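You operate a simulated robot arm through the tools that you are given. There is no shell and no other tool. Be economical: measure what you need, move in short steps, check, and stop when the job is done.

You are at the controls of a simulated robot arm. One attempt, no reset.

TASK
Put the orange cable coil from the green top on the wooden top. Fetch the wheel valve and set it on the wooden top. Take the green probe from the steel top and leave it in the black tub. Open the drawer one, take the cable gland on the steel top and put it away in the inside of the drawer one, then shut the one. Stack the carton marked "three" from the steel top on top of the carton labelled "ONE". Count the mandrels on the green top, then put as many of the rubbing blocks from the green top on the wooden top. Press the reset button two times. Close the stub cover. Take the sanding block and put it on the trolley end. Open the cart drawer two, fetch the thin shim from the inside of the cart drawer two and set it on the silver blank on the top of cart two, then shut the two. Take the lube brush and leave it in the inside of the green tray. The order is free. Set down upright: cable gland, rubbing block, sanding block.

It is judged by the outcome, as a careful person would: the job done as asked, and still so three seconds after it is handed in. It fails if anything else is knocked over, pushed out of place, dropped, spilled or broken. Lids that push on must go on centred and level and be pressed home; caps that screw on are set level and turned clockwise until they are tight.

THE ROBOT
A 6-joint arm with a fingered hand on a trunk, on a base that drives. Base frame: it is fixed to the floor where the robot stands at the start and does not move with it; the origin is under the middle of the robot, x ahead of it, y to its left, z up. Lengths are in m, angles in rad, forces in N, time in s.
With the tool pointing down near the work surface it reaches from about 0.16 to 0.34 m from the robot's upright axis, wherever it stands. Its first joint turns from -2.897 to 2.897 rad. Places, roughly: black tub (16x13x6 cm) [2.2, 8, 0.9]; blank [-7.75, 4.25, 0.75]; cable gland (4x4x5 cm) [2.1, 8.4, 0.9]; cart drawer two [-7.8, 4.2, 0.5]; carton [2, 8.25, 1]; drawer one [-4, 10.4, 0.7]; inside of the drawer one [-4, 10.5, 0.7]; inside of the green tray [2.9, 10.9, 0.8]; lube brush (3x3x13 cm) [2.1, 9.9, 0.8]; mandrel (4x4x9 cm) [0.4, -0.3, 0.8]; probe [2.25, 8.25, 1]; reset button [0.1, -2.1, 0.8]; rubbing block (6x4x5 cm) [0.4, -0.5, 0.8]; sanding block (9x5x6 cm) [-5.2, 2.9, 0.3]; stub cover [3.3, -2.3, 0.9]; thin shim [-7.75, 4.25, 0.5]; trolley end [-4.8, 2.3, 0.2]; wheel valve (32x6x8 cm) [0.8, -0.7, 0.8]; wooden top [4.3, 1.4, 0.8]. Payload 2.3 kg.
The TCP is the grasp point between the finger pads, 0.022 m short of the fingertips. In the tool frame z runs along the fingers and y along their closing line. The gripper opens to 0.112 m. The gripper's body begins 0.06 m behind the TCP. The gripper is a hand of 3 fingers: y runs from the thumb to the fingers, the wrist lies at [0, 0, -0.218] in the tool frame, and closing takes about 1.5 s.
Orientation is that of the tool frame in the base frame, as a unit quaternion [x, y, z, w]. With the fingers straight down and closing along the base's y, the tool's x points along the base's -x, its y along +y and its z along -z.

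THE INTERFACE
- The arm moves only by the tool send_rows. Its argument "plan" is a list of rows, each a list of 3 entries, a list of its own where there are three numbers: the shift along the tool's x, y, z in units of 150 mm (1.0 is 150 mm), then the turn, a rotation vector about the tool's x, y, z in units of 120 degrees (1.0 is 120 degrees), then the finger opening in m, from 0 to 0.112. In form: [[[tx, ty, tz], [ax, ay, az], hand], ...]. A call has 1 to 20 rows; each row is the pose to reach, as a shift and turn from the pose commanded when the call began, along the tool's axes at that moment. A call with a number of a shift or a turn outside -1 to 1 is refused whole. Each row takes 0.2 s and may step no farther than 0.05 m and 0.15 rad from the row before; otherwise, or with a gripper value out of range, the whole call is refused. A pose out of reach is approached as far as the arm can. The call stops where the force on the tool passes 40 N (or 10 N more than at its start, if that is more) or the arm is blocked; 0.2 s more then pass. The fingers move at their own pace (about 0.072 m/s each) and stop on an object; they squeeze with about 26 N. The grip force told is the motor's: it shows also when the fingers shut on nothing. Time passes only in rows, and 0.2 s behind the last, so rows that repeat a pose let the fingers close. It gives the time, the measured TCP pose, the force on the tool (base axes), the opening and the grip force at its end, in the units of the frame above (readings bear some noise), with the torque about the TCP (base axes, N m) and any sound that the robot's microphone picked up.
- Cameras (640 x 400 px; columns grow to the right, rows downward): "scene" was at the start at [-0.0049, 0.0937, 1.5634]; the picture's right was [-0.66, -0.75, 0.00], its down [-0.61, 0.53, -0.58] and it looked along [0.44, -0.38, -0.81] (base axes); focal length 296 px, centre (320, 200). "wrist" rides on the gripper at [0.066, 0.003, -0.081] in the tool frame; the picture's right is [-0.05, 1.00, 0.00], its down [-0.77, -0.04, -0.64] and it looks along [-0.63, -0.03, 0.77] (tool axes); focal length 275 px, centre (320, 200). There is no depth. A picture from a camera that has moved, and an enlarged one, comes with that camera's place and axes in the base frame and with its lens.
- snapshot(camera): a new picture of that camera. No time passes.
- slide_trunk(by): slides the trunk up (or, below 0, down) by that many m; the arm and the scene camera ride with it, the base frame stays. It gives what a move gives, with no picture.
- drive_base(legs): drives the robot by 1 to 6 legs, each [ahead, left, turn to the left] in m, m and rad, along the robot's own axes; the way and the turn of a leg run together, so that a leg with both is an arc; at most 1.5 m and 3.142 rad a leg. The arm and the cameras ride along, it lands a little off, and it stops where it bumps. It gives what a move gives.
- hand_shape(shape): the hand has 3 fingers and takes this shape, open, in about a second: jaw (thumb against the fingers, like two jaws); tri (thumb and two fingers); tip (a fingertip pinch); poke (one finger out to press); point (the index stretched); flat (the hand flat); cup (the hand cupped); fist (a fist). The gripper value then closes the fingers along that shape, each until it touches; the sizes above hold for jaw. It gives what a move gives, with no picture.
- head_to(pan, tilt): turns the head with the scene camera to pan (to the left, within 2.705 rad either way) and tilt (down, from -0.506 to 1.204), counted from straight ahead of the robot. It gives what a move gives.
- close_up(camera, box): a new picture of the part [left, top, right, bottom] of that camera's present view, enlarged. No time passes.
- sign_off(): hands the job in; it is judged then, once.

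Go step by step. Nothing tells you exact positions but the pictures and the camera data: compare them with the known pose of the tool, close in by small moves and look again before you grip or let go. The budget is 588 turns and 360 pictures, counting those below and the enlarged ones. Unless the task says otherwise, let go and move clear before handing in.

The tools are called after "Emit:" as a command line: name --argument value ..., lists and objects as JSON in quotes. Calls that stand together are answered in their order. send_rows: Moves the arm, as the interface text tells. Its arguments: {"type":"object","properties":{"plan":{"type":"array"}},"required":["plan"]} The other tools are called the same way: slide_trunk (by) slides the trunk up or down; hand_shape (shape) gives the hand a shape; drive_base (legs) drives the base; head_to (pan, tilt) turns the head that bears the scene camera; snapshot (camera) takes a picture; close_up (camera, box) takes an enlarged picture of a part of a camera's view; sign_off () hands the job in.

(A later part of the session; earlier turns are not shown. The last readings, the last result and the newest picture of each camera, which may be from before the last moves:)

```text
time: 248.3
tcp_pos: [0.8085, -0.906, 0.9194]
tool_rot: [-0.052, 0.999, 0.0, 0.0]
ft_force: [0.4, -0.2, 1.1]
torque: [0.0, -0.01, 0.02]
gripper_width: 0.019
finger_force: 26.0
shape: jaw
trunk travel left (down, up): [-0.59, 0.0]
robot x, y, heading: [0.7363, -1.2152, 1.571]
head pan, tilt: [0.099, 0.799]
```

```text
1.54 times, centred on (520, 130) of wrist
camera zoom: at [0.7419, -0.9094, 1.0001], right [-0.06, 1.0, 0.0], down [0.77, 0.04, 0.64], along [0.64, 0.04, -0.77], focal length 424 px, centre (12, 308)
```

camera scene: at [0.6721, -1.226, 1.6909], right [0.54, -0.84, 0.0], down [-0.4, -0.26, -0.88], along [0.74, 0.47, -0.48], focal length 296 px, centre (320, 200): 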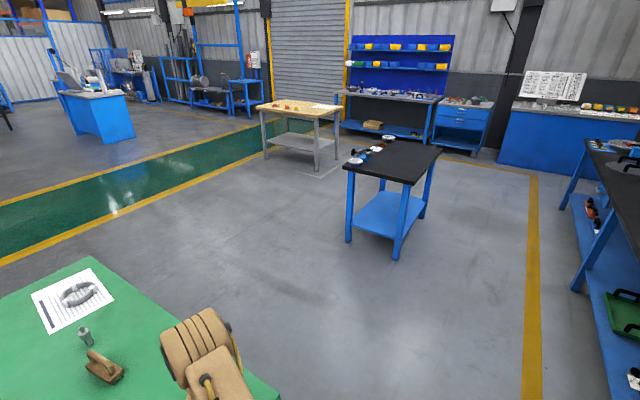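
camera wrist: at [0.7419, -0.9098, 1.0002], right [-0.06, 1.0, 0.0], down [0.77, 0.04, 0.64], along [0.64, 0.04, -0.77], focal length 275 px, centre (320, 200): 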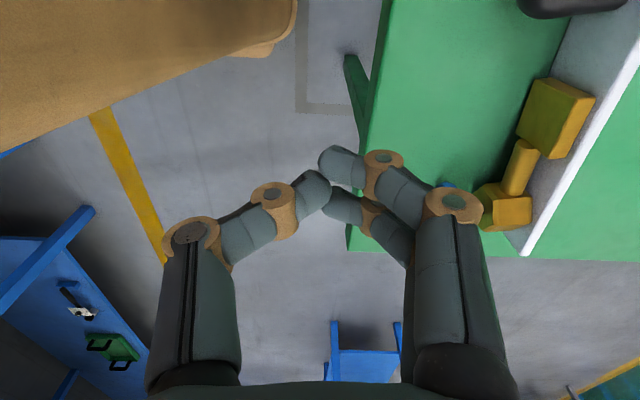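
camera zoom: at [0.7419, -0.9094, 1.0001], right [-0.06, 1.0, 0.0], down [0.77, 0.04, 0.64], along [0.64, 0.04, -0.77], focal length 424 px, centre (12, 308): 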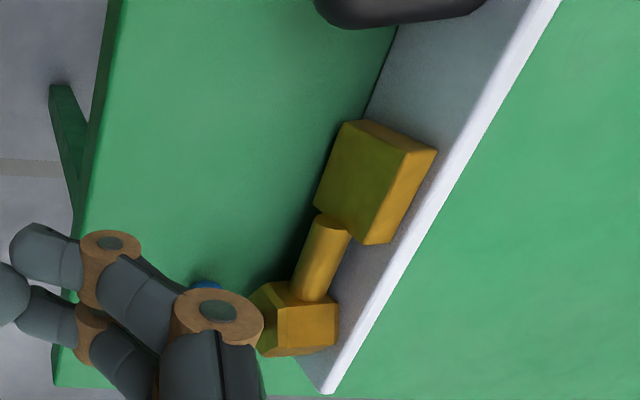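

The valve lies stably on its side: plate vertical, block facing the robot. In this pose block plus plate give flat faces at the centre of mass; I'll grip there.

Emit:
drive_base --legs '[[0.175, 0, 0]]'

Emit:
send_rows --plan '[[[0, 0, 0], [0, 0, 0], 0.08], [[0, 0, 0], [0, 0, 0], 0.08], [[0, 0, 0.1], [0, 0, 0], 0.08], [[0, 0, 0.2], [0, 0, 0], 0.08]]'

Emit:
snapshot --camera "wrist"

```text
time: 249.8
tcp_pos: [0.8106, -0.7317, 0.9185]
tool_rot: [-0.052, 0.999, 0.0, 0.0]
ft_force: [0.2, 0.1, -0.4]
torque: [-0.03, 0.02, 0.0]
gripper_width: 0.0189
finger_force: 26.1
shape: jaw
trunk travel left (down, up): [-0.59, 0.0]
robot x, y, heading: [0.7358, -1.0404, 1.569]
head pan, tilt: [0.099, 0.799]
```

```text
time: 250.8
tcp_pos: [0.8093, -0.73, 0.8895]
tool_rot: [-0.051, 0.999, -0.001, 0.001]
ft_force: [-0.2, 0.2, 0.5]
torque: [0.02, 0.0, 0.02]
gripper_width: 0.0798
finger_force: 0.1
shape: jaw
trunk travel left (down, up): [-0.59, 0.0]
robot x, y, heading: [0.7337, -1.043, 1.568]
head pan, tilt: [0.099, 0.799]
```

```text
297 pictures are left
camera wrist: at [0.7424, -0.7343, 0.97], right [-0.06, 1.0, 0.0], down [0.77, 0.04, 0.64], along [0.64, 0.04, -0.77], focal length 275 px, centre (320, 200)
```

wrist: 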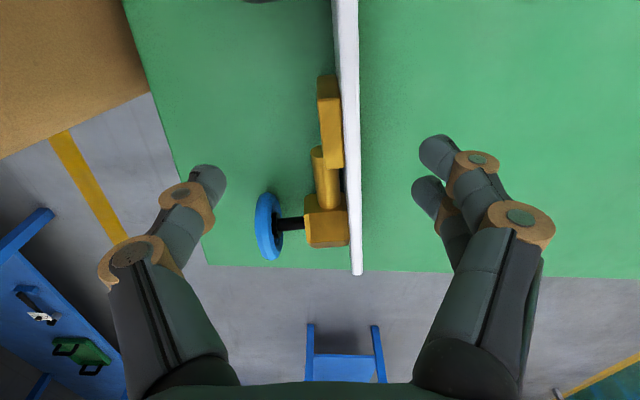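

I lower over block and plate at the centre of mass, about (0.822,-0.717), and grip deep.

Emit:
send_rows --plan '[[[-0.045, 0.04, 0.15], [0, 0, 0], 0.08], [[-0.089, 0.078, 0.3], [0, 0, 0], 0.07], [[-0.089, 0.078, 0.45], [0, 0, 0], 0.07], [[-0.089, 0.078, 0.57], [0, 0, 0], 0.07], [[-0.089, 0.078, 0.65], [0, 0, 0], 0.07]]'

Emit:
snapshot --camera "wrist"

```text
time: 252.0
tcp_pos: [0.8218, -0.7177, 0.7915]
tool_rot: [-0.051, 0.999, -0.001, 0.001]
ft_force: [0.0, -0.1, 0.3]
torque: [0.03, 0.03, 0.03]
gripper_width: 0.0702
finger_force: 0.1
shape: jaw
trunk travel left (down, up): [-0.59, 0.0]
robot x, y, heading: [0.7377, -1.039, 1.567]
head pan, tilt: [0.099, 0.799]
```

```text
296 pictures are left
camera wrist: at [0.7547, -0.7212, 0.8723], right [-0.06, 1.0, 0.0], down [0.77, 0.04, 0.64], along [0.64, 0.04, -0.77], focal length 275 px, centre (320, 200)
```

wrist: 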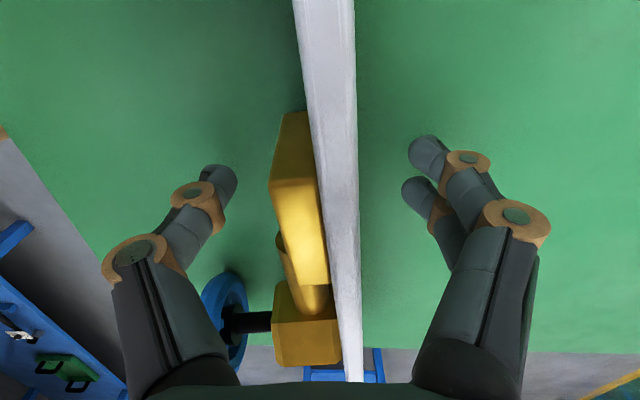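

Emit:
send_rows --plan '[[[0, 0, 0], [0, 0, 0], 0], [[0, 0, 0], [0, 0, 0], 0], [[0, 0, 0], [0, 0, 0], 0], [[0, 0, 0], [0, 0, 0], 0], [[0, 0, 0], [0, 0, 0], 0], [[0, 0, 0], [0, 0, 0], 0]]'

Emit:
send_rows --plan '[[[0, 0, -0.03], [0, 0, 0], 0], [[0, 0, -0.06], [0, 0, 0], 0], [[0, 0, -0.09], [0, 0, 0], 0], [[0, 0, -0.12], [0, 0, 0], 0], [[0, 0, -0.15], [0, 0, 0], 0], [[0, 0, -0.15], [0, 0, 0], 0], [[0, 0, -0.15], [0, 0, 0], 0]]'

Emit:
snapshot --camera "wrist"

```text
time: 253.4
tcp_pos: [0.8219, -0.7172, 0.7907]
tool_rot: [-0.051, 0.999, 0.0, 0.0]
ft_force: [0.5, -1.2, -1.3]
torque: [0.01, -0.01, 0.02]
gripper_width: 0.0189
finger_force: 26.1
shape: jaw
trunk travel left (down, up): [-0.59, 0.0]
robot x, y, heading: [0.7358, -1.0403, 1.565]
head pan, tilt: [0.099, 0.799]
```

```text
time: 255.0
tcp_pos: [0.8205, -0.7182, 0.8132]
tool_rot: [-0.051, 0.999, 0.0, 0.0]
ft_force: [1.1, 0.1, -8.2]
torque: [0.17, 0.02, 0.01]
gripper_width: 0.0182
finger_force: 26.2
shape: jaw
trunk travel left (down, up): [-0.59, 0.0]
robot x, y, heading: [0.7338, -1.0347, 1.567]
head pan, tilt: [0.099, 0.799]
```

```text
295 pictures are left
camera wrist: at [0.7549, -0.7214, 0.8951], right [-0.06, 1.0, 0.0], down [0.77, 0.04, 0.64], along [0.64, 0.04, -0.77], focal length 275 px, centre (320, 200)
```

wrist: 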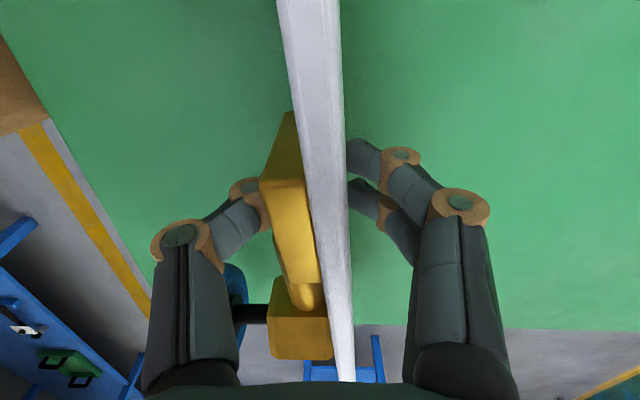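

It is lifted a little. I hold a moment to see whether it creeps.

Emit:
send_rows --plan '[[[0, 0, 0], [0, 0, 0], 0], [[0, 0, 0], [0, 0, 0], 0], [[0, 0, 0], [0, 0, 0], 0], [[0, 0, 0], [0, 0, 0], 0], [[0, 0, 0], [0, 0, 0], 0], [[0, 0, 0], [0, 0, 0], 0], [[0, 0, 0], [0, 0, 0], 0], [[0, 0, 0], [0, 0, 0], 0], [[0, 0, 0], [0, 0, 0], 0], [[0, 0, 0], [0, 0, 0], 0]]'

Emit:
snapshot --camera "wrist"

```text
time: 257.2
tcp_pos: [0.8218, -0.717, 0.814]
tool_rot: [-0.052, 0.999, 0.0, 0.0]
ft_force: [0.3, 0.2, -8.7]
torque: [0.13, 0.04, -0.05]
gripper_width: 0.018
finger_force: 26.4
shape: jaw
trunk travel left (down, up): [-0.59, 0.0]
robot x, y, heading: [0.7387, -1.0397, 1.572]
head pan, tilt: [0.099, 0.799]
```

```text
294 pictures are left
camera wrist: at [0.7549, -0.7213, 0.895], right [-0.06, 1.0, 0.0], down [0.77, 0.04, 0.64], along [0.64, 0.04, -0.77], focal length 275 px, centre (320, 200)
```

wrist: 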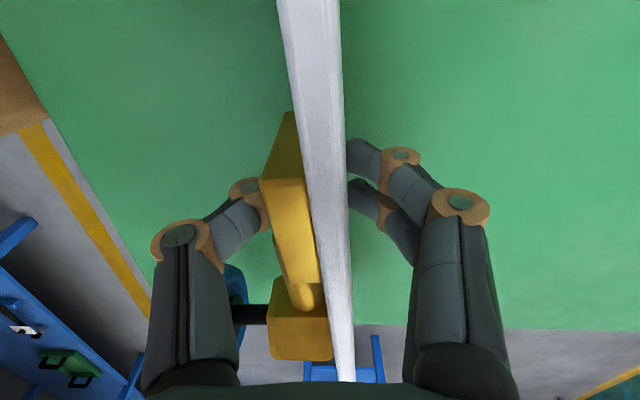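

Emit:
send_rows --plan '[[[0, 0, -0.05], [0, 0, 0], 0], [[0, 0, -0.1], [0, 0, 0], 0], [[0, 0, -0.15], [0, 0, 0], 0], [[0, 0, -0.2], [0, 0, 0], 0], [[0, 0, -0.2], [0, 0, 0], 0], [[0, 0, -0.2], [0, 0, 0], 0], [[0, 0, -0.2], [0, 0, 0], 0], [[0, 0, -0.2], [0, 0, 0], 0], [[0, 0, -0.2], [0, 0, 0], 0], [[0, 0, -0.2], [0, 0, 0], 0], [[0, 0, -0.2], [0, 0, 0], 0], [[0, 0, -0.2], [0, 0, 0], 0], [[0, 0, -0.2], [0, 0, 0], 0], [[0, 0, -0.2], [0, 0, 0], 0], [[0, 0, -0.2], [0, 0, 0], 0], [[0, 0, -0.2], [0, 0, 0], 0], [[0, 0, -0.2], [0, 0, 0], 0]]'

Emit:
snapshot --camera "wrist"

```text
time: 260.8
tcp_pos: [0.8208, -0.718, 0.8443]
tool_rot: [-0.052, 0.999, 0.0, -0.001]
ft_force: [1.0, -0.1, -7.7]
torque: [0.14, 0.02, 0.01]
gripper_width: 0.0181
finger_force: 25.9
shape: jaw
trunk travel left (down, up): [-0.59, 0.0]
robot x, y, heading: [0.7402, -1.0426, 1.568]
head pan, tilt: [0.099, 0.799]
```

```text
293 pictures are left
camera wrist: at [0.7544, -0.7213, 0.9252], right [-0.06, 1.0, 0.0], down [0.77, 0.04, 0.64], along [0.64, 0.04, -0.77], focal length 275 px, centre (320, 200)
```

wrist: 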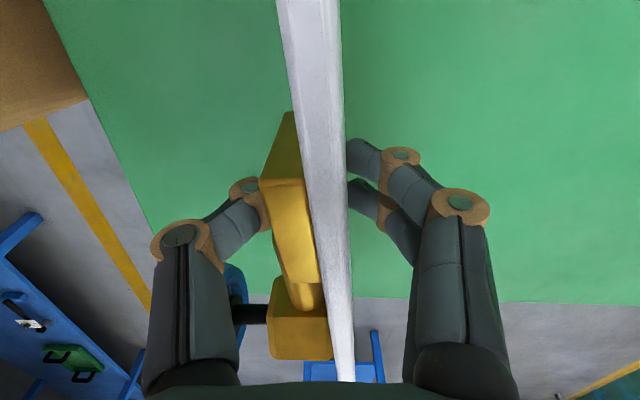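

Stable. I raise slowly, back off a little, and check again.

Emit:
send_rows --plan '[[[0, 0, -0.06], [0, 0, 0], 0], [[0, 0, -0.12], [0, 0, 0], 0], [[0, 0, -0.18], [0, 0, 0], 0], [[0, 0, -0.24], [0, 0, 0], 0], [[0, 0, -0.3], [0, 0, 0], 0], [[0, 0, -0.36], [0, 0, 0], 0], [[0, 0, -0.42], [0, 0, 0], 0]]'

Emit:
drive_base --legs '[[-0.1, 0, 0]]'

Emit:
snapshot --camera "wrist"

```text
time: 262.4
tcp_pos: [0.8219, -0.7177, 0.9071]
tool_rot: [-0.051, 0.999, 0.0, 0.0]
ft_force: [0.8, 0.5, -8.6]
torque: [0.16, 0.04, 0.03]
gripper_width: 0.0181
finger_force: 26.1
shape: jaw
trunk travel left (down, up): [-0.59, 0.0]
robot x, y, heading: [0.7403, -1.0418, 1.566]
head pan, tilt: [0.099, 0.799]
```

```text
time: 263.6
tcp_pos: [0.8212, -0.8176, 0.9078]
tool_rot: [-0.051, 0.999, 0.0, 0.0]
ft_force: [0.0, 0.0, -7.6]
torque: [0.21, 0.01, 0.01]
gripper_width: 0.0179
finger_force: 25.7
shape: jaw
trunk travel left (down, up): [-0.59, 0.0]
robot x, y, heading: [0.7334, -1.1396, 1.57]
head pan, tilt: [0.099, 0.799]
```

```text
292 pictures are left
camera wrist: at [0.7548, -0.8213, 0.9878], right [-0.06, 1.0, 0.0], down [0.77, 0.04, 0.64], along [0.64, 0.04, -0.77], focal length 275 px, centre (320, 200)
```

wrist: 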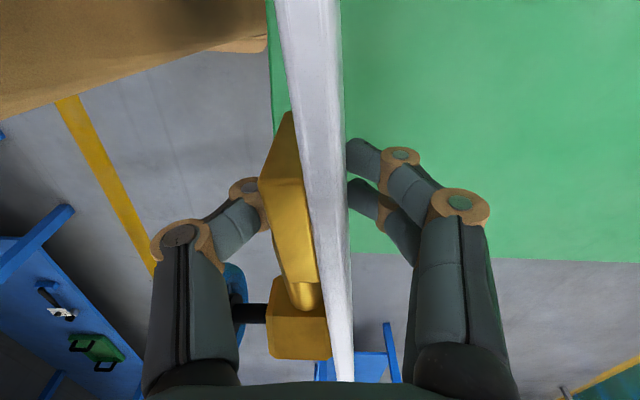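

Secure. I drive on to the wooden top's right side.

Emit:
drive_base --legs '[[-0.1, 0, 0], [0, -1.3, 0], [1.4, 0, 0], [0.3, -0.4, 0], [0, -1.4, 0]]'

Emit:
snapshot --camera "wrist"

Emit:
snapshot --camera "scene"

```text
time: 286.6
tcp_pos: [3.9251, 0.7938, 0.907]
tool_rot: [-0.054, 0.999, 0.0, 0.0]
ft_force: [-1.0, -0.5, -8.9]
torque: [0.17, 0.03, 0.01]
gripper_width: 0.0179
finger_force: 26.0
shape: jaw
trunk travel left (down, up): [-0.59, 0.0]
robot x, y, heading: [3.8428, 0.4665, 1.572]
head pan, tilt: [0.099, 0.799]
```

```text
291 pictures are left
camera wrist: at [3.8579, 0.7894, 0.9877], right [-0.06, 1.0, 0.0], down [0.77, 0.05, 0.64], along [0.64, 0.04, -0.77], focal length 275 px, centre (320, 200)
```

wrist: 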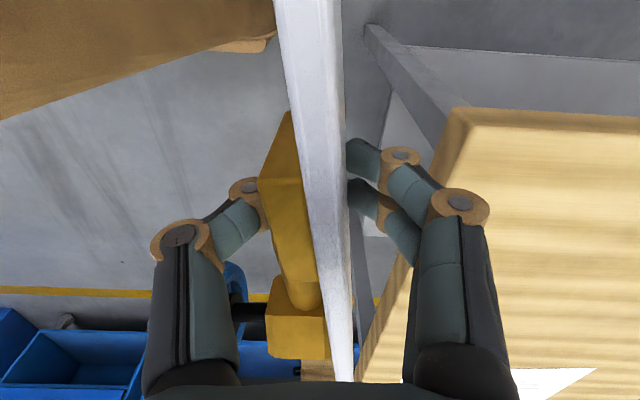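

```text
290 pictures are left
camera scene: at [3.6928, 0.4911, 1.665], right [0.99, 0.1, 0.0], down [0.07, -0.71, -0.7], along [-0.07, 0.69, -0.72], focal length 296 px, centre (320, 200)
```

scene: 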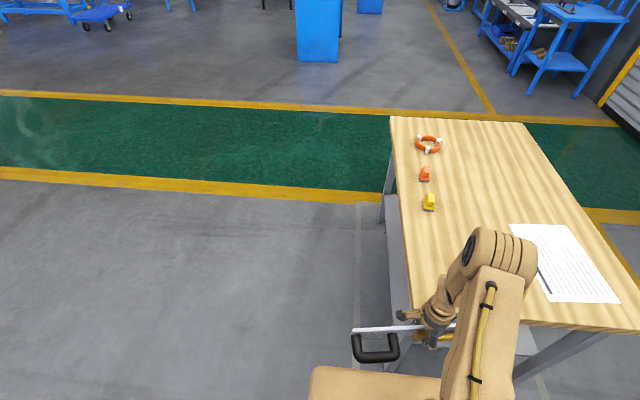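

I move the valve over the clear area left of the paper, then lower.

Emit:
drive_base --legs '[[0, -0.19, 0], [0.24, 0, 0]]'

Emit:
send_rows --plan '[[[0, 0, 0.08], [0, 0, 0], 0], [[0, 0, 0.16], [0, 0, 0], 0], [[0, 0, 0.24], [0, 0, 0], 0], [[0, 0, 0.3], [0, 0, 0], 0], [[0, 0, 0.33], [0, 0, 0], 0]]'

Emit:
snapshot --camera "wrist"

Emit:
snapshot --camera "scene"

```text
time: 289.5
tcp_pos: [4.1135, 1.0364, 0.9081]
tool_rot: [-0.054, 0.999, 0.001, 0.0]
ft_force: [-0.1, -0.3, -8.4]
torque: [0.16, 0.04, 0.01]
gripper_width: 0.0182
finger_force: 25.8
shape: jaw
trunk travel left (down, up): [-0.59, 0.0]
robot x, y, heading: [4.0321, 0.7113, 1.575]
head pan, tilt: [0.099, 0.799]
```

```text
time: 290.7
tcp_pos: [4.1146, 1.0347, 0.8574]
tool_rot: [-0.054, 0.999, 0.0, 0.0]
ft_force: [-1.2, -0.7, -7.0]
torque: [0.11, 0.01, 0.0]
gripper_width: 0.0181
finger_force: 26.3
shape: jaw
trunk travel left (down, up): [-0.59, 0.0]
robot x, y, heading: [4.0299, 0.7112, 1.573]
head pan, tilt: [0.099, 0.799]
```

```text
289 pictures are left
camera wrist: at [4.0468, 1.0309, 0.938], right [-0.06, 1.0, 0.0], down [0.77, 0.05, 0.64], along [0.64, 0.04, -0.77], focal length 275 px, centre (320, 200)
```

wrist: 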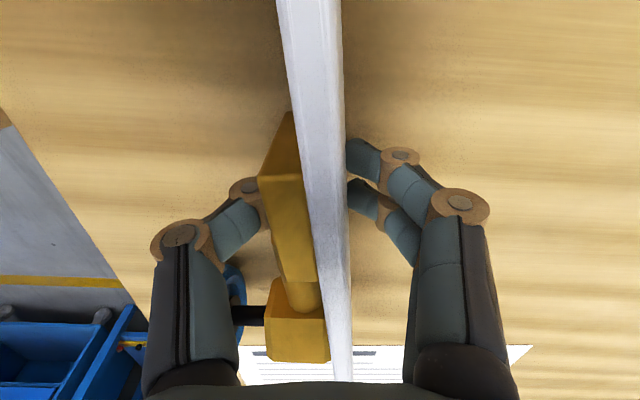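

```text
288 pictures are left
camera scene: at [3.882, 0.7325, 1.665], right [0.99, 0.1, 0.0], down [0.07, -0.71, -0.7], along [-0.07, 0.69, -0.72], focal length 296 px, centre (320, 200)
```

scene: 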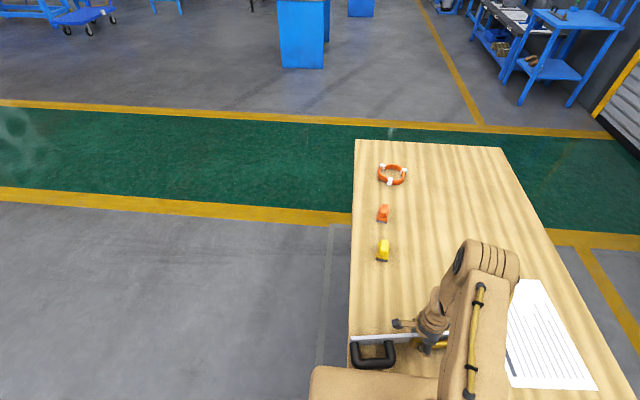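

The handle end is right at the table's left edge; I shift 5 cm to the right before setting down.

Emit:
send_rows --plan '[[[0, 0, -0.08], [0, 0, 0], 0], [[0, 0, -0.16], [0, 0, 0], 0]]'

Emit:
drive_base --legs '[[0, -0.055, 0]]'

Emit:
send_rows --plan '[[[0, 0, 0.08], [0, 0, 0], 0], [[0, 0, 0.15], [0, 0, 0], 0], [[0, 0, 0.18], [0, 0, 0], 0], [[0, 0, 0.2], [0, 0, 0], 0]]'

Emit:
snapshot --camera "scene"

```text
time: 291.3
tcp_pos: [4.1137, 1.0346, 0.8821]
tool_rot: [-0.054, 0.999, 0.0, 0.0]
ft_force: [0.3, -1.1, -8.0]
torque: [0.14, 0.03, 0.0]
gripper_width: 0.0182
finger_force: 26.1
shape: jaw
trunk travel left (down, up): [-0.59, 0.0]
robot x, y, heading: [4.0279, 0.7129, 1.576]
head pan, tilt: [0.099, 0.799]
```

```text
time: 292.3
tcp_pos: [4.1687, 1.0366, 0.8821]
tool_rot: [-0.054, 0.999, 0.0, 0.0]
ft_force: [0.0, -0.1, -8.8]
torque: [0.13, -0.02, 0.01]
gripper_width: 0.018
finger_force: 26.4
shape: jaw
trunk travel left (down, up): [-0.59, 0.0]
robot x, y, heading: [4.0859, 0.7136, 1.576]
head pan, tilt: [0.099, 0.799]
```

```text
time: 293.3
tcp_pos: [4.1671, 1.0357, 0.8528]
tool_rot: [-0.054, 0.999, 0.001, 0.001]
ft_force: [0.2, 1.6, -2.2]
torque: [-0.04, 0.01, 0.03]
gripper_width: 0.0183
finger_force: 26.1
shape: jaw
trunk travel left (down, up): [-0.59, 0.0]
robot x, y, heading: [4.0862, 0.7126, 1.573]
head pan, tilt: [0.099, 0.799]
```

```text
287 pictures are left
camera scene: at [3.9363, 0.7329, 1.6651], right [0.99, 0.1, 0.0], down [0.07, -0.71, -0.7], along [-0.07, 0.69, -0.72], focal length 296 px, centre (320, 200)
```

scene: 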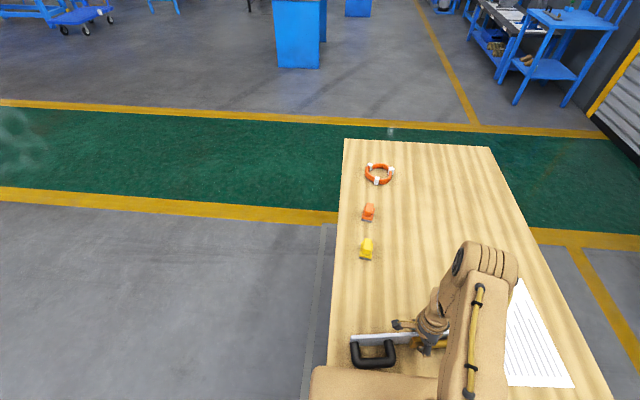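

Contact. A touch lower, then open and rise.

Emit:
send_rows --plan '[[[0, 0, 0.012], [0, 0, 0], 0], [[0, 0, 0.012], [0, 0, 0], 0.02], [[0, 0, 0.012], [0, 0, 0], 0.03], [[0, 0, 0.012], [0, 0, 0], 0.06], [[0, 0, 0.012], [0, 0, 0], 0.07], [[0, 0, 0.012], [0, 0, 0], 0.07], [[0, 0, -0.1], [0, 0, 0], 0.07], [[0, 0, -0.3], [0, 0, 0], 0.07], [[0, 0, -0.5], [0, 0, 0], 0.07]]'

Emit:
snapshot --camera "wrist"

Emit:
close_up --camera "scene" --box '[320, 280, 520, 400]'

```text
time: 295.3
tcp_pos: [4.1685, 1.033, 0.9279]
tool_rot: [-0.055, 0.999, -0.001, -0.001]
ft_force: [0.4, 0.0, -0.7]
torque: [0.02, -0.01, 0.0]
gripper_width: 0.0697
finger_force: 0.1
shape: jaw
trunk travel left (down, up): [-0.59, 0.0]
robot x, y, heading: [4.0804, 0.7111, 1.576]
head pan, tilt: [0.099, 0.799]
```

```text
286 pictures are left
camera wrist: at [4.1015, 1.0296, 1.0083], right [-0.06, 1.0, 0.0], down [0.77, 0.05, 0.64], along [0.64, 0.04, -0.77], focal length 275 px, centre (320, 200)
```

wrist: 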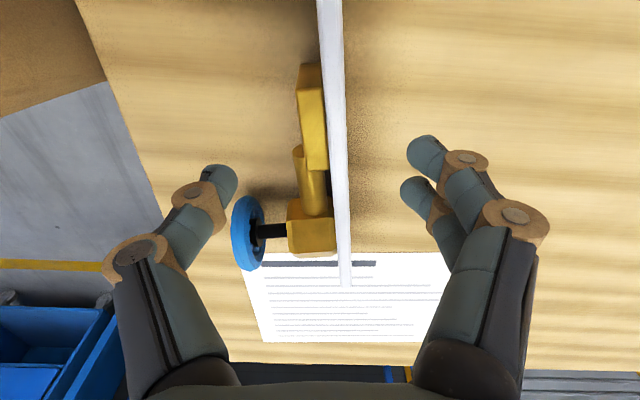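

```text
3.20 times, centred on (420, 340) of scene
camera zoom: at [3.9363, 0.7312, 1.665], right [0.99, 0.1, 0.0], down [0.07, -0.71, -0.7], along [-0.07, 0.69, -0.72], focal length 946 px, centre (0, -248)
```

zoom: 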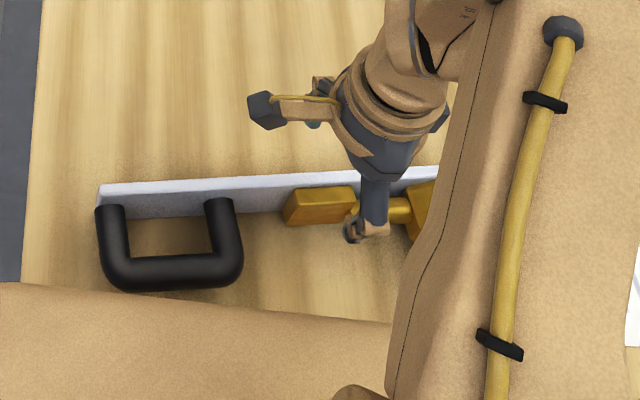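

The valve is on the wooden top, on its side. I try to set it up on its base plate: pinch the handle bar and swing it over the plate's lower edge.

Emit:
send_rows --plan '[[[0.22, -0.087, 0], [0, 0, 0], 0.06], [[0.44, -0.174, 0], [0, 0, 0], 0.055], [[0.66, -0.26, 0], [0, 0, 0], 0.05], [[0.873, -0.347, 0], [0, 0, 0], 0.05], [[0.873, -0.347, 0.1], [0, 0, 0], 0.05], [[0.873, -0.347, 0.2], [0, 0, 0], 0.05]]'

Emit:
snapshot --camera "wrist"

Emit:
close_up --camera "scene" --box '[320, 280, 520, 400]'

```text
time: 296.7
tcp_pos: [4.0442, 0.9682, 0.8958]
tool_rot: [-0.054, 0.999, 0.001, 0.0]
ft_force: [-0.6, -0.5, -0.2]
torque: [0.01, -0.01, -0.02]
gripper_width: 0.0505
finger_force: 0.0
shape: jaw
trunk travel left (down, up): [-0.59, 0.0]
robot x, y, heading: [4.0884, 0.7115, 1.577]
head pan, tilt: [0.099, 0.799]
```

```text
284 pictures are left
camera wrist: at [3.9769, 0.9649, 0.9776], right [-0.06, 1.0, 0.0], down [0.77, 0.05, 0.64], along [0.64, 0.04, -0.77], focal length 275 px, centre (320, 200)
```

wrist: 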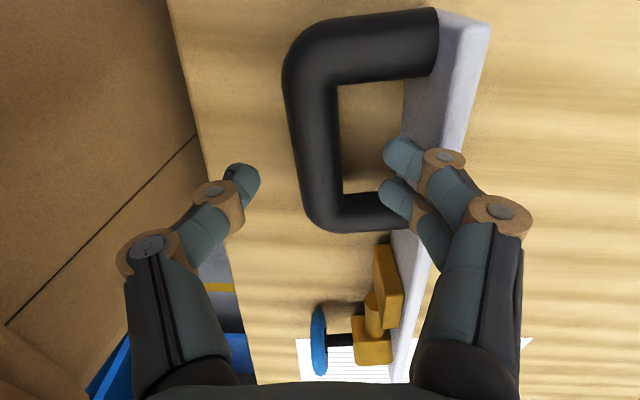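

```text
3.20 times, centred on (420, 340) of scene
camera zoom: at [3.9359, 0.7318, 1.665], right [0.99, 0.1, 0.0], down [0.07, -0.71, -0.7], along [-0.07, 0.69, -0.72], focal length 946 px, centre (0, -248)
```

zoom: 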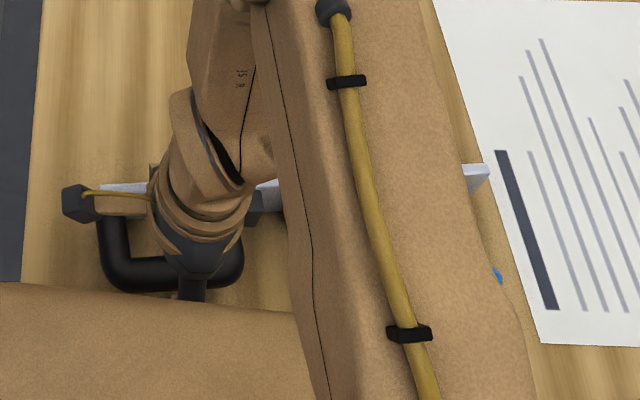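

The bar is right under the TCP with the fingers over the loop's opening. I lower and pinch it.

Emit:
send_rows --plan '[[[0, 0, 0.1], [0, 0, 0], 0.05], [[0, 0, 0.2], [0, 0, 0], 0.05], [[0, 0, 0.3], [0, 0, 0], 0.05], [[0, 0, 0.3], [0, 0, 0], 0], [[0, 0, 0.3], [0, 0, 0], 0], [[0, 0, 0.3], [0, 0, 0], 0], [[0, 0, 0.3], [0, 0, 0], 0], [[0, 0, 0.3], [0, 0, 0], 0]]'

Emit:
snapshot --camera "wrist"

```text
time: 298.5
tcp_pos: [4.0445, 0.9695, 0.8517]
tool_rot: [-0.054, 0.999, 0.0, 0.0]
ft_force: [-1.1, 1.1, -4.1]
torque: [-0.02, -0.02, 0.14]
gripper_width: 0.0014
finger_force: 25.7
shape: jaw
trunk travel left (down, up): [-0.59, 0.0]
robot x, y, heading: [4.0853, 0.7089, 1.572]
head pan, tilt: [0.099, 0.799]
```

```text
282 pictures are left
camera wrist: at [3.9774, 0.9655, 0.9324], right [-0.06, 1.0, 0.0], down [0.77, 0.05, 0.64], along [0.64, 0.04, -0.77], focal length 275 px, centre (320, 200)
```

wrist: 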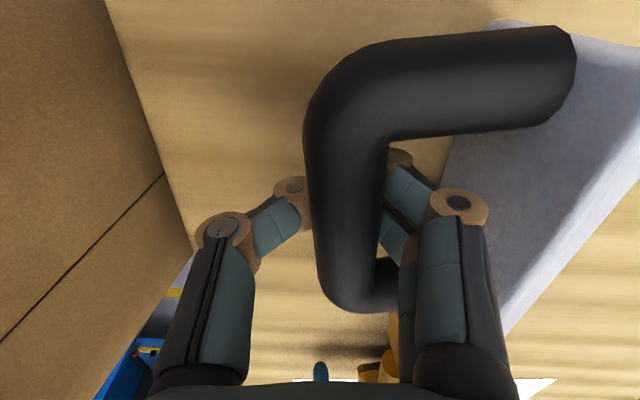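

The fingers hook beneath the bar, which is fine for swinging it over. I follow the arc slowly.

Emit:
send_rows --plan '[[[0, 0.03, -0.08], [0, 0, 0], 0], [[0, 0.07, -0.15], [0, 0, 0], 0], [[0, 0.13, -0.21], [0, 0, 0], 0], [[0, 0.2, -0.25], [0, 0, 0], 0], [[0, 0.2, -0.25], [0, 0, 0], 0]]'

Emit:
snapshot --camera "wrist"

Emit:
close_up --camera "scene" --box '[320, 280, 520, 400]'

```text
time: 299.7
tcp_pos: [4.0402, 0.9998, 0.8898]
tool_rot: [-0.055, 0.998, 0.0, 0.001]
ft_force: [1.0, -0.3, -5.1]
torque: [-0.13, 0.09, -0.11]
gripper_width: 0.0004
finger_force: 25.8
shape: jaw
trunk travel left (down, up): [-0.59, 0.0]
robot x, y, heading: [4.0841, 0.7095, 1.572]
head pan, tilt: [0.099, 0.799]
```

```text
281 pictures are left
camera wrist: at [3.9743, 0.9953, 0.9705], right [-0.06, 1.0, 0.0], down [0.77, 0.05, 0.64], along [0.64, 0.04, -0.77], focal length 275 px, centre (320, 200)
```

wrist: 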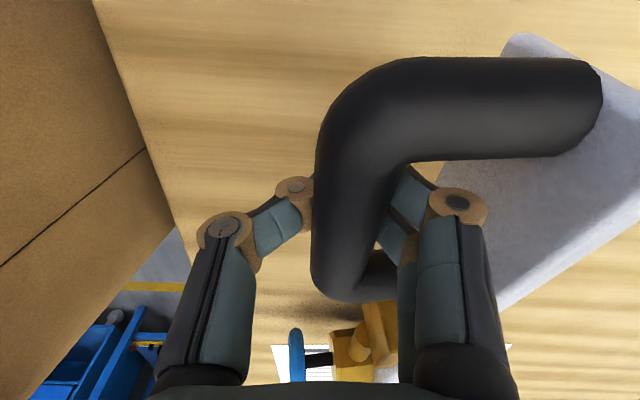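

```text
3.20 times, centred on (420, 340) of scene
camera zoom: at [3.9367, 0.7322, 1.665], right [0.99, 0.1, 0.0], down [0.07, -0.71, -0.7], along [-0.07, 0.69, -0.72], focal length 946 px, centre (0, -248)
```

zoom: 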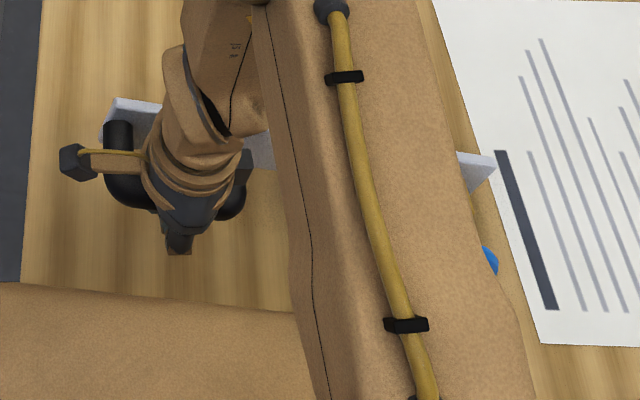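

The handle end is raised; I continue the swing toward +y.

Emit:
send_rows --plan '[[[0, 0.08, 0], [0, 0, 0], 0], [[0, 0.16, 0], [0, 0, 0], 0], [[0, 0.24, 0.0], [0, 0, 0], 0], [[0, 0.32, 0.02], [0, 0, 0], 0], [[0, 0.4, 0.04], [0, 0, 0], 0]]'

Emit:
snapshot --camera "wrist"

Emit:
close_up --camera "scene" --box '[320, 280, 520, 400]'

```text
time: 300.9
tcp_pos: [4.0349, 1.059, 0.8827]
tool_rot: [-0.054, 0.999, -0.001, 0.001]
ft_force: [0.8, -0.7, -4.1]
torque: [-0.18, 0.0, -0.29]
gripper_width: 0.0001
finger_force: 25.6
shape: jaw
trunk travel left (down, up): [-0.59, 0.0]
robot x, y, heading: [4.0867, 0.7124, 1.578]
head pan, tilt: [0.099, 0.799]
```

```text
279 pictures are left
camera wrist: at [3.9672, 1.0547, 0.9642], right [-0.06, 1.0, 0.0], down [0.77, 0.05, 0.64], along [0.64, 0.04, -0.77], focal length 275 px, centre (320, 200)
```

wrist: 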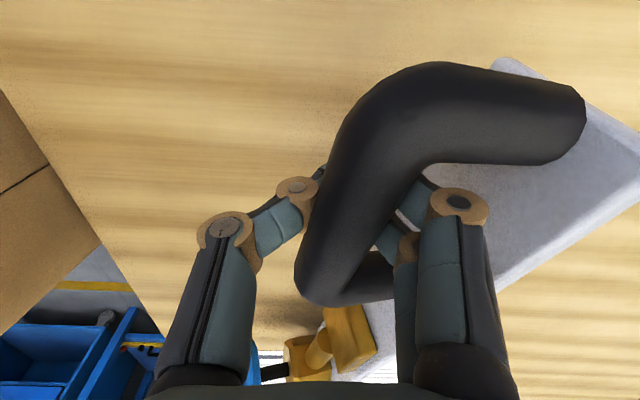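

```text
3.20 times, centred on (420, 340) of scene
camera zoom: at [3.9365, 0.7324, 1.665], right [0.99, 0.1, 0.0], down [0.07, -0.71, -0.7], along [-0.07, 0.69, -0.72], focal length 946 px, centre (0, -248)
```

zoom: 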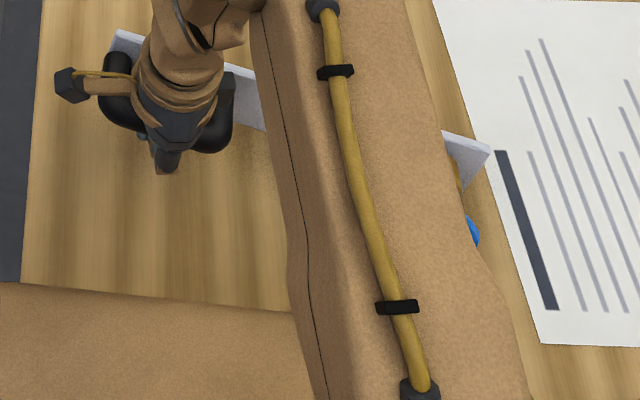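

The valve only yaws; it need not stand upright, so I lay it back down gently on its side.

Emit:
send_rows --plan '[[[0, -0.03, 0.06], [0, 0, 0], 0], [[0, -0.06, 0.12], [0, 0, 0], 0], [[0, -0.08, 0.18], [0, 0, 0], 0], [[0, -0.08, 0.22], [0, 0, 0], 0]]'

Emit:
snapshot --camera "wrist"

```text
time: 301.9
tcp_pos: [4.0338, 1.0476, 0.8496]
tool_rot: [-0.054, 0.999, 0.001, 0.001]
ft_force: [-1.5, -0.9, -2.2]
torque: [0.0, -0.04, -0.09]
gripper_width: 0.0
finger_force: 25.4
shape: jaw
trunk travel left (down, up): [-0.59, 0.0]
robot x, y, heading: [4.0872, 0.7093, 1.574]
head pan, tilt: [0.099, 0.799]
```

```text
277 pictures are left
camera wrist: at [3.9683, 1.0428, 0.9308], right [-0.06, 1.0, 0.0], down [0.77, 0.05, 0.64], along [0.64, 0.04, -0.77], focal length 275 px, centre (320, 200)
```

wrist: 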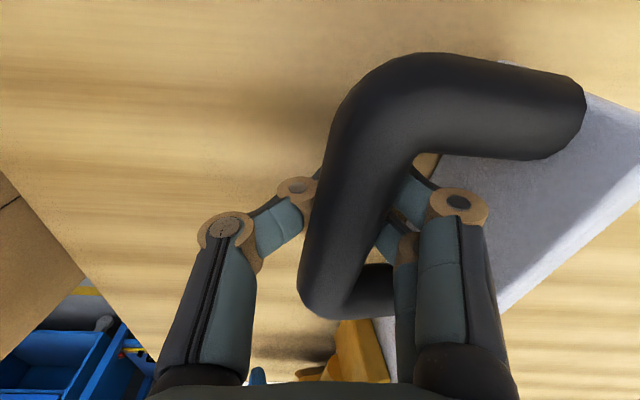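

Emit:
send_rows --plan '[[[0, 0, 0.03], [0, 0, 0], 0], [[0, 0, 0.03], [0, 0, 0], 0.01], [[0, 0, 0.03], [0, 0, 0], 0.02], [[0, 0, 0.03], [0, 0, 0], 0.03], [[0, 0, 0.03], [0, 0, 0], 0.05], [[0, 0, 0.03], [0, 0, 0], 0.05], [[0, 0, 0.03], [0, 0, 0], 0.05], [[0, 0, -0.1], [0, 0, 0], 0.05], [[0, 0, -0.3], [0, 0, 0], 0.05], [[0, 0, -0.6], [0, 0, 0], 0.05]]'

Emit:
snapshot --camera "wrist"

Emit:
close_up --camera "scene" --box '[320, 280, 520, 400]'

```text
time: 304.1
tcp_pos: [4.0357, 1.0458, 0.9405]
tool_rot: [-0.054, 0.999, -0.001, 0.0]
ft_force: [-0.5, 0.2, -0.6]
torque: [0.01, 0.02, -0.04]
gripper_width: 0.0496
finger_force: 0.1
shape: jaw
trunk travel left (down, up): [-0.59, 0.0]
robot x, y, heading: [4.0816, 0.7112, 1.571]
head pan, tilt: [0.099, 0.799]
```

```text
276 pictures are left
camera wrist: at [3.9693, 1.0418, 1.0213], right [-0.06, 1.0, 0.0], down [0.77, 0.05, 0.64], along [0.64, 0.04, -0.77], focal length 275 px, centre (320, 200)
```

wrist: 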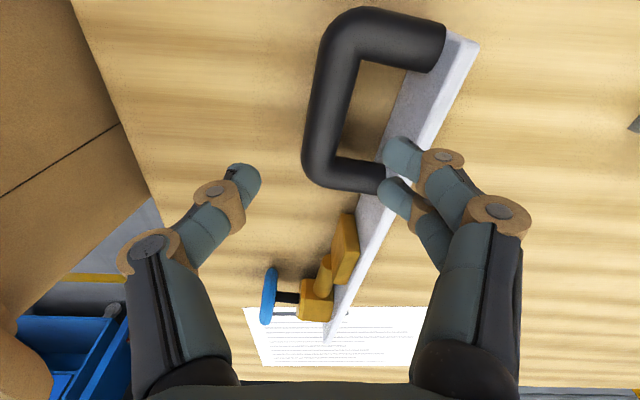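

```text
3.20 times, centred on (420, 340) of scene
camera zoom: at [3.9365, 0.7307, 1.665], right [0.99, 0.1, 0.0], down [0.07, -0.71, -0.7], along [-0.07, 0.69, -0.72], focal length 946 px, centre (0, -248)
```

zoom: 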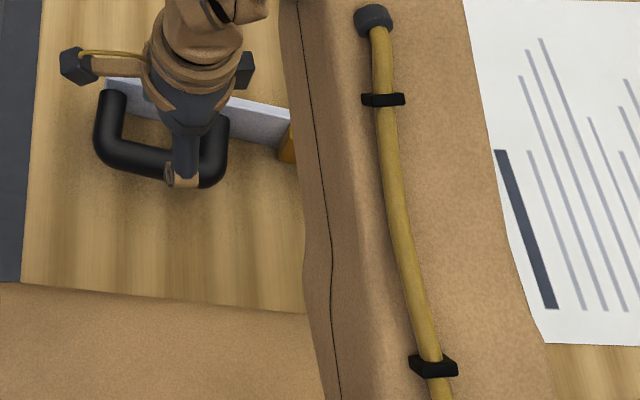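

The valve rests stably on the wooden top. Next the stub cover and reset button on the bench at the right; I drive there, facing it.

Emit:
drive_base --legs '[[-0.35, 0, 0], [0, 0, -3.14], [1.3, 0, 0]]'

Emit:
head_to --pan -0.4 --tilt 0.5

Emit:
snapshot --camera "scene"

```text
time: 319.9
tcp_pos: [4.1223, -1.2812, 0.9401]
tool_rot: [0.999, 0.05, 0.0, 0.0]
ft_force: [-0.2, 0.2, 0.1]
torque: [0.02, 0.02, 0.0]
gripper_width: 0.0497
finger_force: 0.1
shape: jaw
trunk travel left (down, up): [-0.59, 0.0]
robot x, y, heading: [4.0759, -0.9481, -1.572]
head pan, tilt: [0.099, 0.799]
```

```text
time: 320.8
tcp_pos: [4.1218, -1.2819, 0.9377]
tool_rot: [0.999, 0.05, 0.0, 0.0]
ft_force: [-0.2, -0.3, 0.1]
torque: [-0.01, 0.01, -0.03]
gripper_width: 0.0491
finger_force: 0.1
shape: jaw
trunk travel left (down, up): [-0.59, 0.0]
robot x, y, heading: [4.0786, -0.9487, -1.578]
head pan, tilt: [-0.4, 0.499]
```

```text
274 pictures are left
camera scene: at [4.1826, -0.9698, 1.6909], right [-0.92, 0.39, 0.0], down [0.19, 0.44, -0.88], along [-0.35, -0.81, -0.48], focal length 296 px, centre (320, 200)
```

scene: 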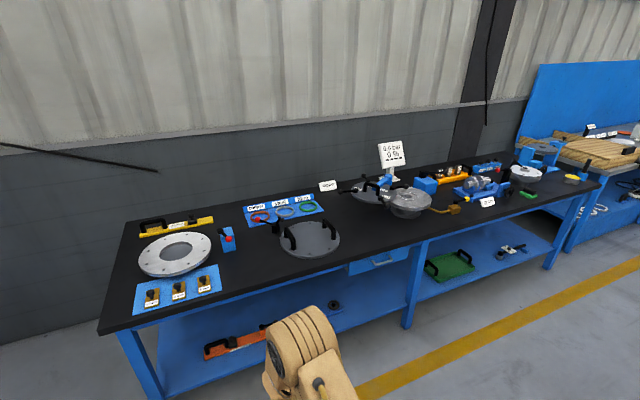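

Emit:
close_up --camera "scene" --box '[320, 130, 480, 230]'

Emit:
close_up --camera "scene" --box '[120, 180, 340, 320]'

Emit:
close_up --camera "scene" --box '[430, 100, 640, 240]'

```text
4.00 times, centred on (400, 180) of scene
camera zoom: at [4.1826, -0.9698, 1.6909], right [-0.92, 0.39, 0.0], down [0.19, 0.44, -0.88], along [-0.35, -0.81, -0.48], focal length 1182 px, centre (0, 280)
```

zoom: 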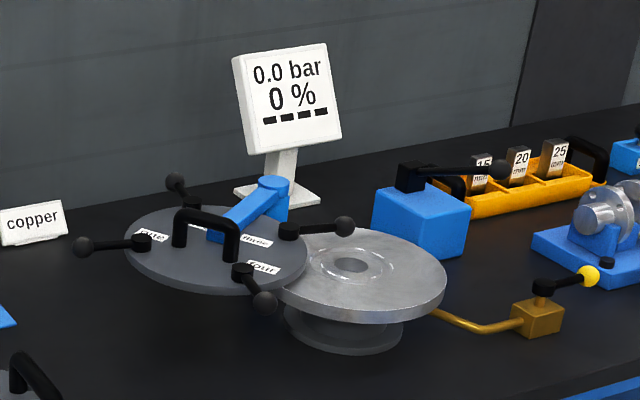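

```text
2.86 times, centred on (230, 250) of scene
camera zoom: at [4.1826, -0.9698, 1.6909], right [-0.92, 0.39, 0.0], down [0.19, 0.44, -0.88], along [-0.35, -0.81, -0.48], focal length 845 px, centre (577, 57)
```

zoom: 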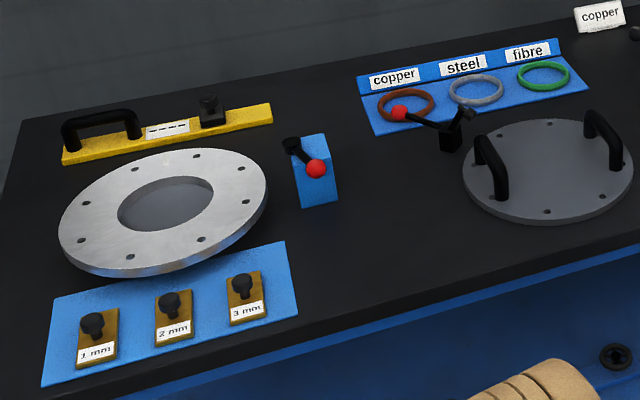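

```text
2.86 times, centred on (535, 170) of scene
camera zoom: at [4.1826, -0.9698, 1.6909], right [-0.92, 0.39, 0.0], down [0.19, 0.44, -0.88], along [-0.35, -0.81, -0.48], focal length 845 px, centre (-294, 286)
```

zoom: 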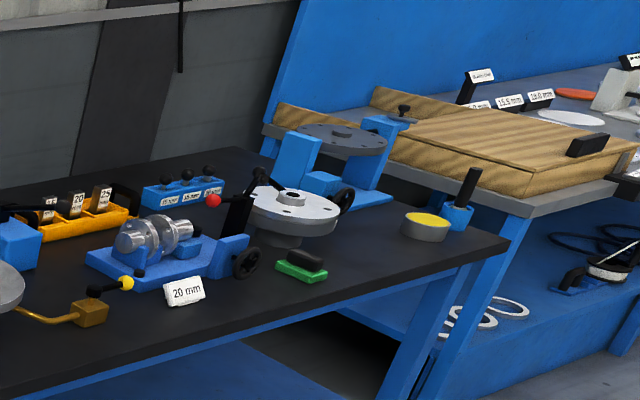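

The stub cover is the dark disc on a blue swing arm, post near (3.14,-2.32); the silver stub flange stands near (3.09,-2.2). I drive up to it.

Emit:
drive_base --legs '[[0.5, 0, 0.007], [0, -0.9, 0]]'

Emit:
head_to --pan 0.0 --tilt 0.8

Emit:
snapshot --camera "scene"

Emit:
snapshot --camera "wrist"

```text
time: 328.1
tcp_pos: [3.2285, -1.7833, 0.9395]
tool_rot: [0.998, 0.055, 0.001, 0.0]
ft_force: [0.5, -0.2, 0.2]
torque: [-0.01, -0.01, 0.0]
gripper_width: 0.0493
finger_force: 0.0
shape: jaw
trunk travel left (down, up): [-0.59, 0.0]
robot x, y, heading: [3.1803, -1.4511, -1.565]
head pan, tilt: [-0.4, 0.499]
```

```text
time: 328.9
tcp_pos: [3.2282, -1.7836, 0.9386]
tool_rot: [0.998, 0.055, 0.0, 0.0]
ft_force: [-0.7, -0.1, -1.4]
torque: [-0.02, -0.03, 0.0]
gripper_width: 0.0496
finger_force: 0.1
shape: jaw
trunk travel left (down, up): [-0.59, 0.0]
robot x, y, heading: [3.1786, -1.4513, -1.567]
head pan, tilt: [0.0, 0.799]
```

```text
270 pictures are left
camera scene: at [3.3201, -1.4672, 1.665], right [-1.0, 0.0, 0.0], down [0.0, 0.72, -0.7], along [0.0, -0.7, -0.72], focal length 296 px, centre (320, 200)
```

scene: 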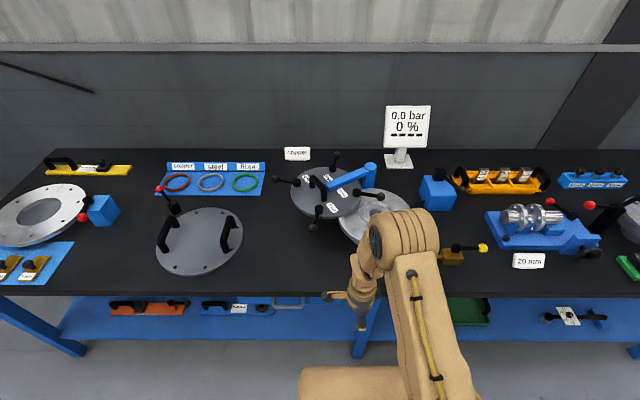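

```text
269 pictures are left
camera wrist: at [3.2938, -1.7789, 1.0207], right [0.06, -1.0, 0.0], down [-0.77, -0.05, 0.64], along [-0.64, -0.04, -0.77], focal length 275 px, centre (320, 200)
```

wrist: 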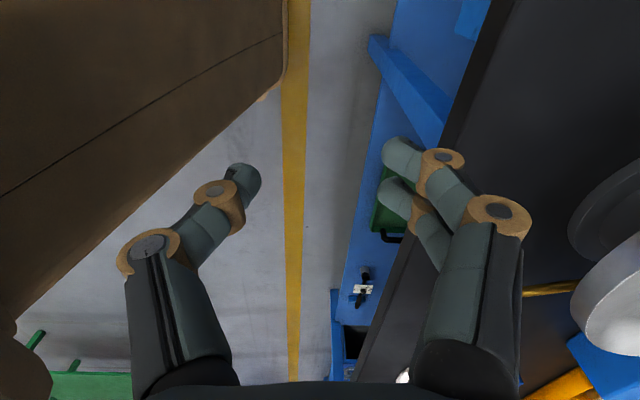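

Emit:
close_up --camera "scene" --box '[260, 130, 430, 240]'

```text
3.64 times, centred on (345, 185) of scene
camera zoom: at [3.3201, -1.4672, 1.665], right [-1.0, 0.0, 0.0], down [0.0, 0.72, -0.7], along [0.0, -0.7, -0.72], focal length 1075 px, centre (229, 254)
```

zoom: 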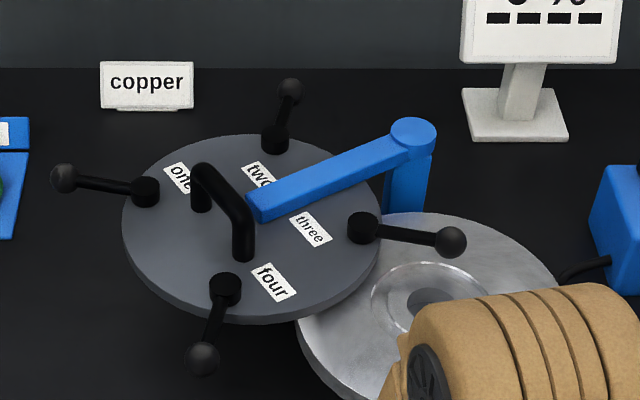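

I need to get nearer. First I pull the arm in and up, then creep forward to the bench.

Emit:
send_rows --plan '[[[0, -0.15, -0.1], [0, 0, 0], 0.05], [[0, -0.3, -0.2], [0, 0, 0], 0], [[0, -0.45, -0.3], [0, 0, 0], 0], [[0, -0.55, -0.4], [0, 0, 0], 0]]'

Emit:
drive_base --legs '[[0.27, 0, 0]]'

Emit:
snapshot --camera "scene"

```text
time: 329.9
tcp_pos: [3.2203, -1.7017, 0.9998]
tool_rot: [0.998, 0.055, -0.001, 0.0]
ft_force: [-0.2, 0.1, -0.7]
torque: [0.03, 0.0, 0.02]
gripper_width: 0.0
finger_force: 25.7
shape: jaw
trunk travel left (down, up): [-0.59, 0.0]
robot x, y, heading: [3.1778, -1.4441, -1.562]
head pan, tilt: [0.0, 0.799]
```

```text
time: 331.9
tcp_pos: [3.2216, -1.9696, 1.0001]
tool_rot: [0.998, 0.056, 0.0, -0.001]
ft_force: [0.2, 1.3, 0.0]
torque: [0.0, -0.02, -0.03]
gripper_width: 0.0
finger_force: 25.9
shape: jaw
trunk travel left (down, up): [-0.59, 0.0]
robot x, y, heading: [3.1813, -1.7135, -1.563]
head pan, tilt: [0.0, 0.799]
```

```text
267 pictures are left
camera scene: at [3.3217, -1.7356, 1.665], right [-1.0, -0.01, 0.0], down [0.0, 0.72, -0.7], along [0.0, -0.7, -0.72], focal length 296 px, centre (320, 200)
```

scene: 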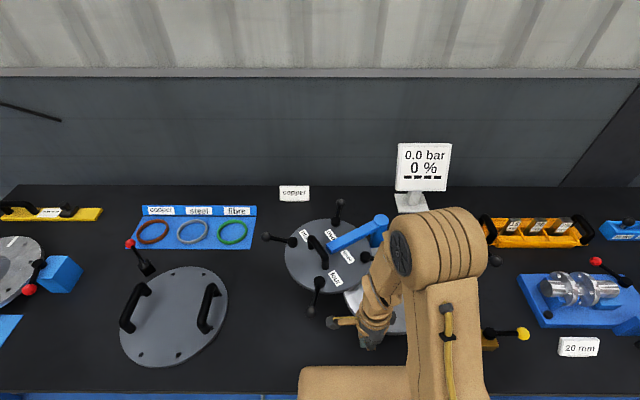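

I creep a bit further in and left, watching for a bump.

Emit:
drive_base --legs '[[0, 0.1, -0.008], [0.07, 0, 0]]'

Emit:
hand_shape --shape "tip"

Emit:
snapshot --camera "wrist"

```text
time: 333.6
tcp_pos: [3.3053, -2.0094, 0.9999]
tool_rot: [1.0, 0.022, -0.001, 0.0]
ft_force: [1.5, -0.5, -0.3]
torque: [0.04, 0.16, -0.02]
gripper_width: 0.0
finger_force: 26.1
shape: jaw
trunk travel left (down, up): [-0.59, 0.0]
robot x, y, heading: [3.2819, -1.7563, -1.627]
head pan, tilt: [0.0, 0.799]
```

```text
time: 334.5
tcp_pos: [3.3038, -2.0106, 0.9988]
tool_rot: [1.0, 0.023, 0.0, 0.0]
ft_force: [0.1, 0.2, -0.7]
torque: [-0.01, 0.04, 0.01]
gripper_width: 0.1121
finger_force: 0.0
shape: tip
trunk travel left (down, up): [-0.59, 0.0]
robot x, y, heading: [3.2821, -1.7537, -1.633]
head pan, tilt: [0.0, 0.799]
```

```text
266 pictures are left
camera wrist: at [3.3707, -2.0099, 1.0803], right [0.0, -1.0, 0.0], down [-0.77, 0.0, 0.64], along [-0.64, 0.0, -0.77], focal length 275 px, centre (320, 200)
```

wrist: 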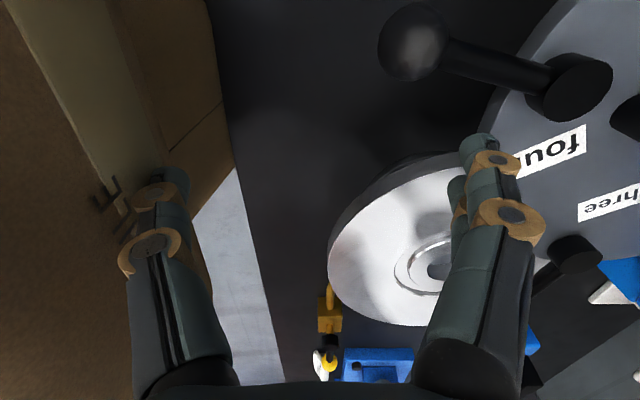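

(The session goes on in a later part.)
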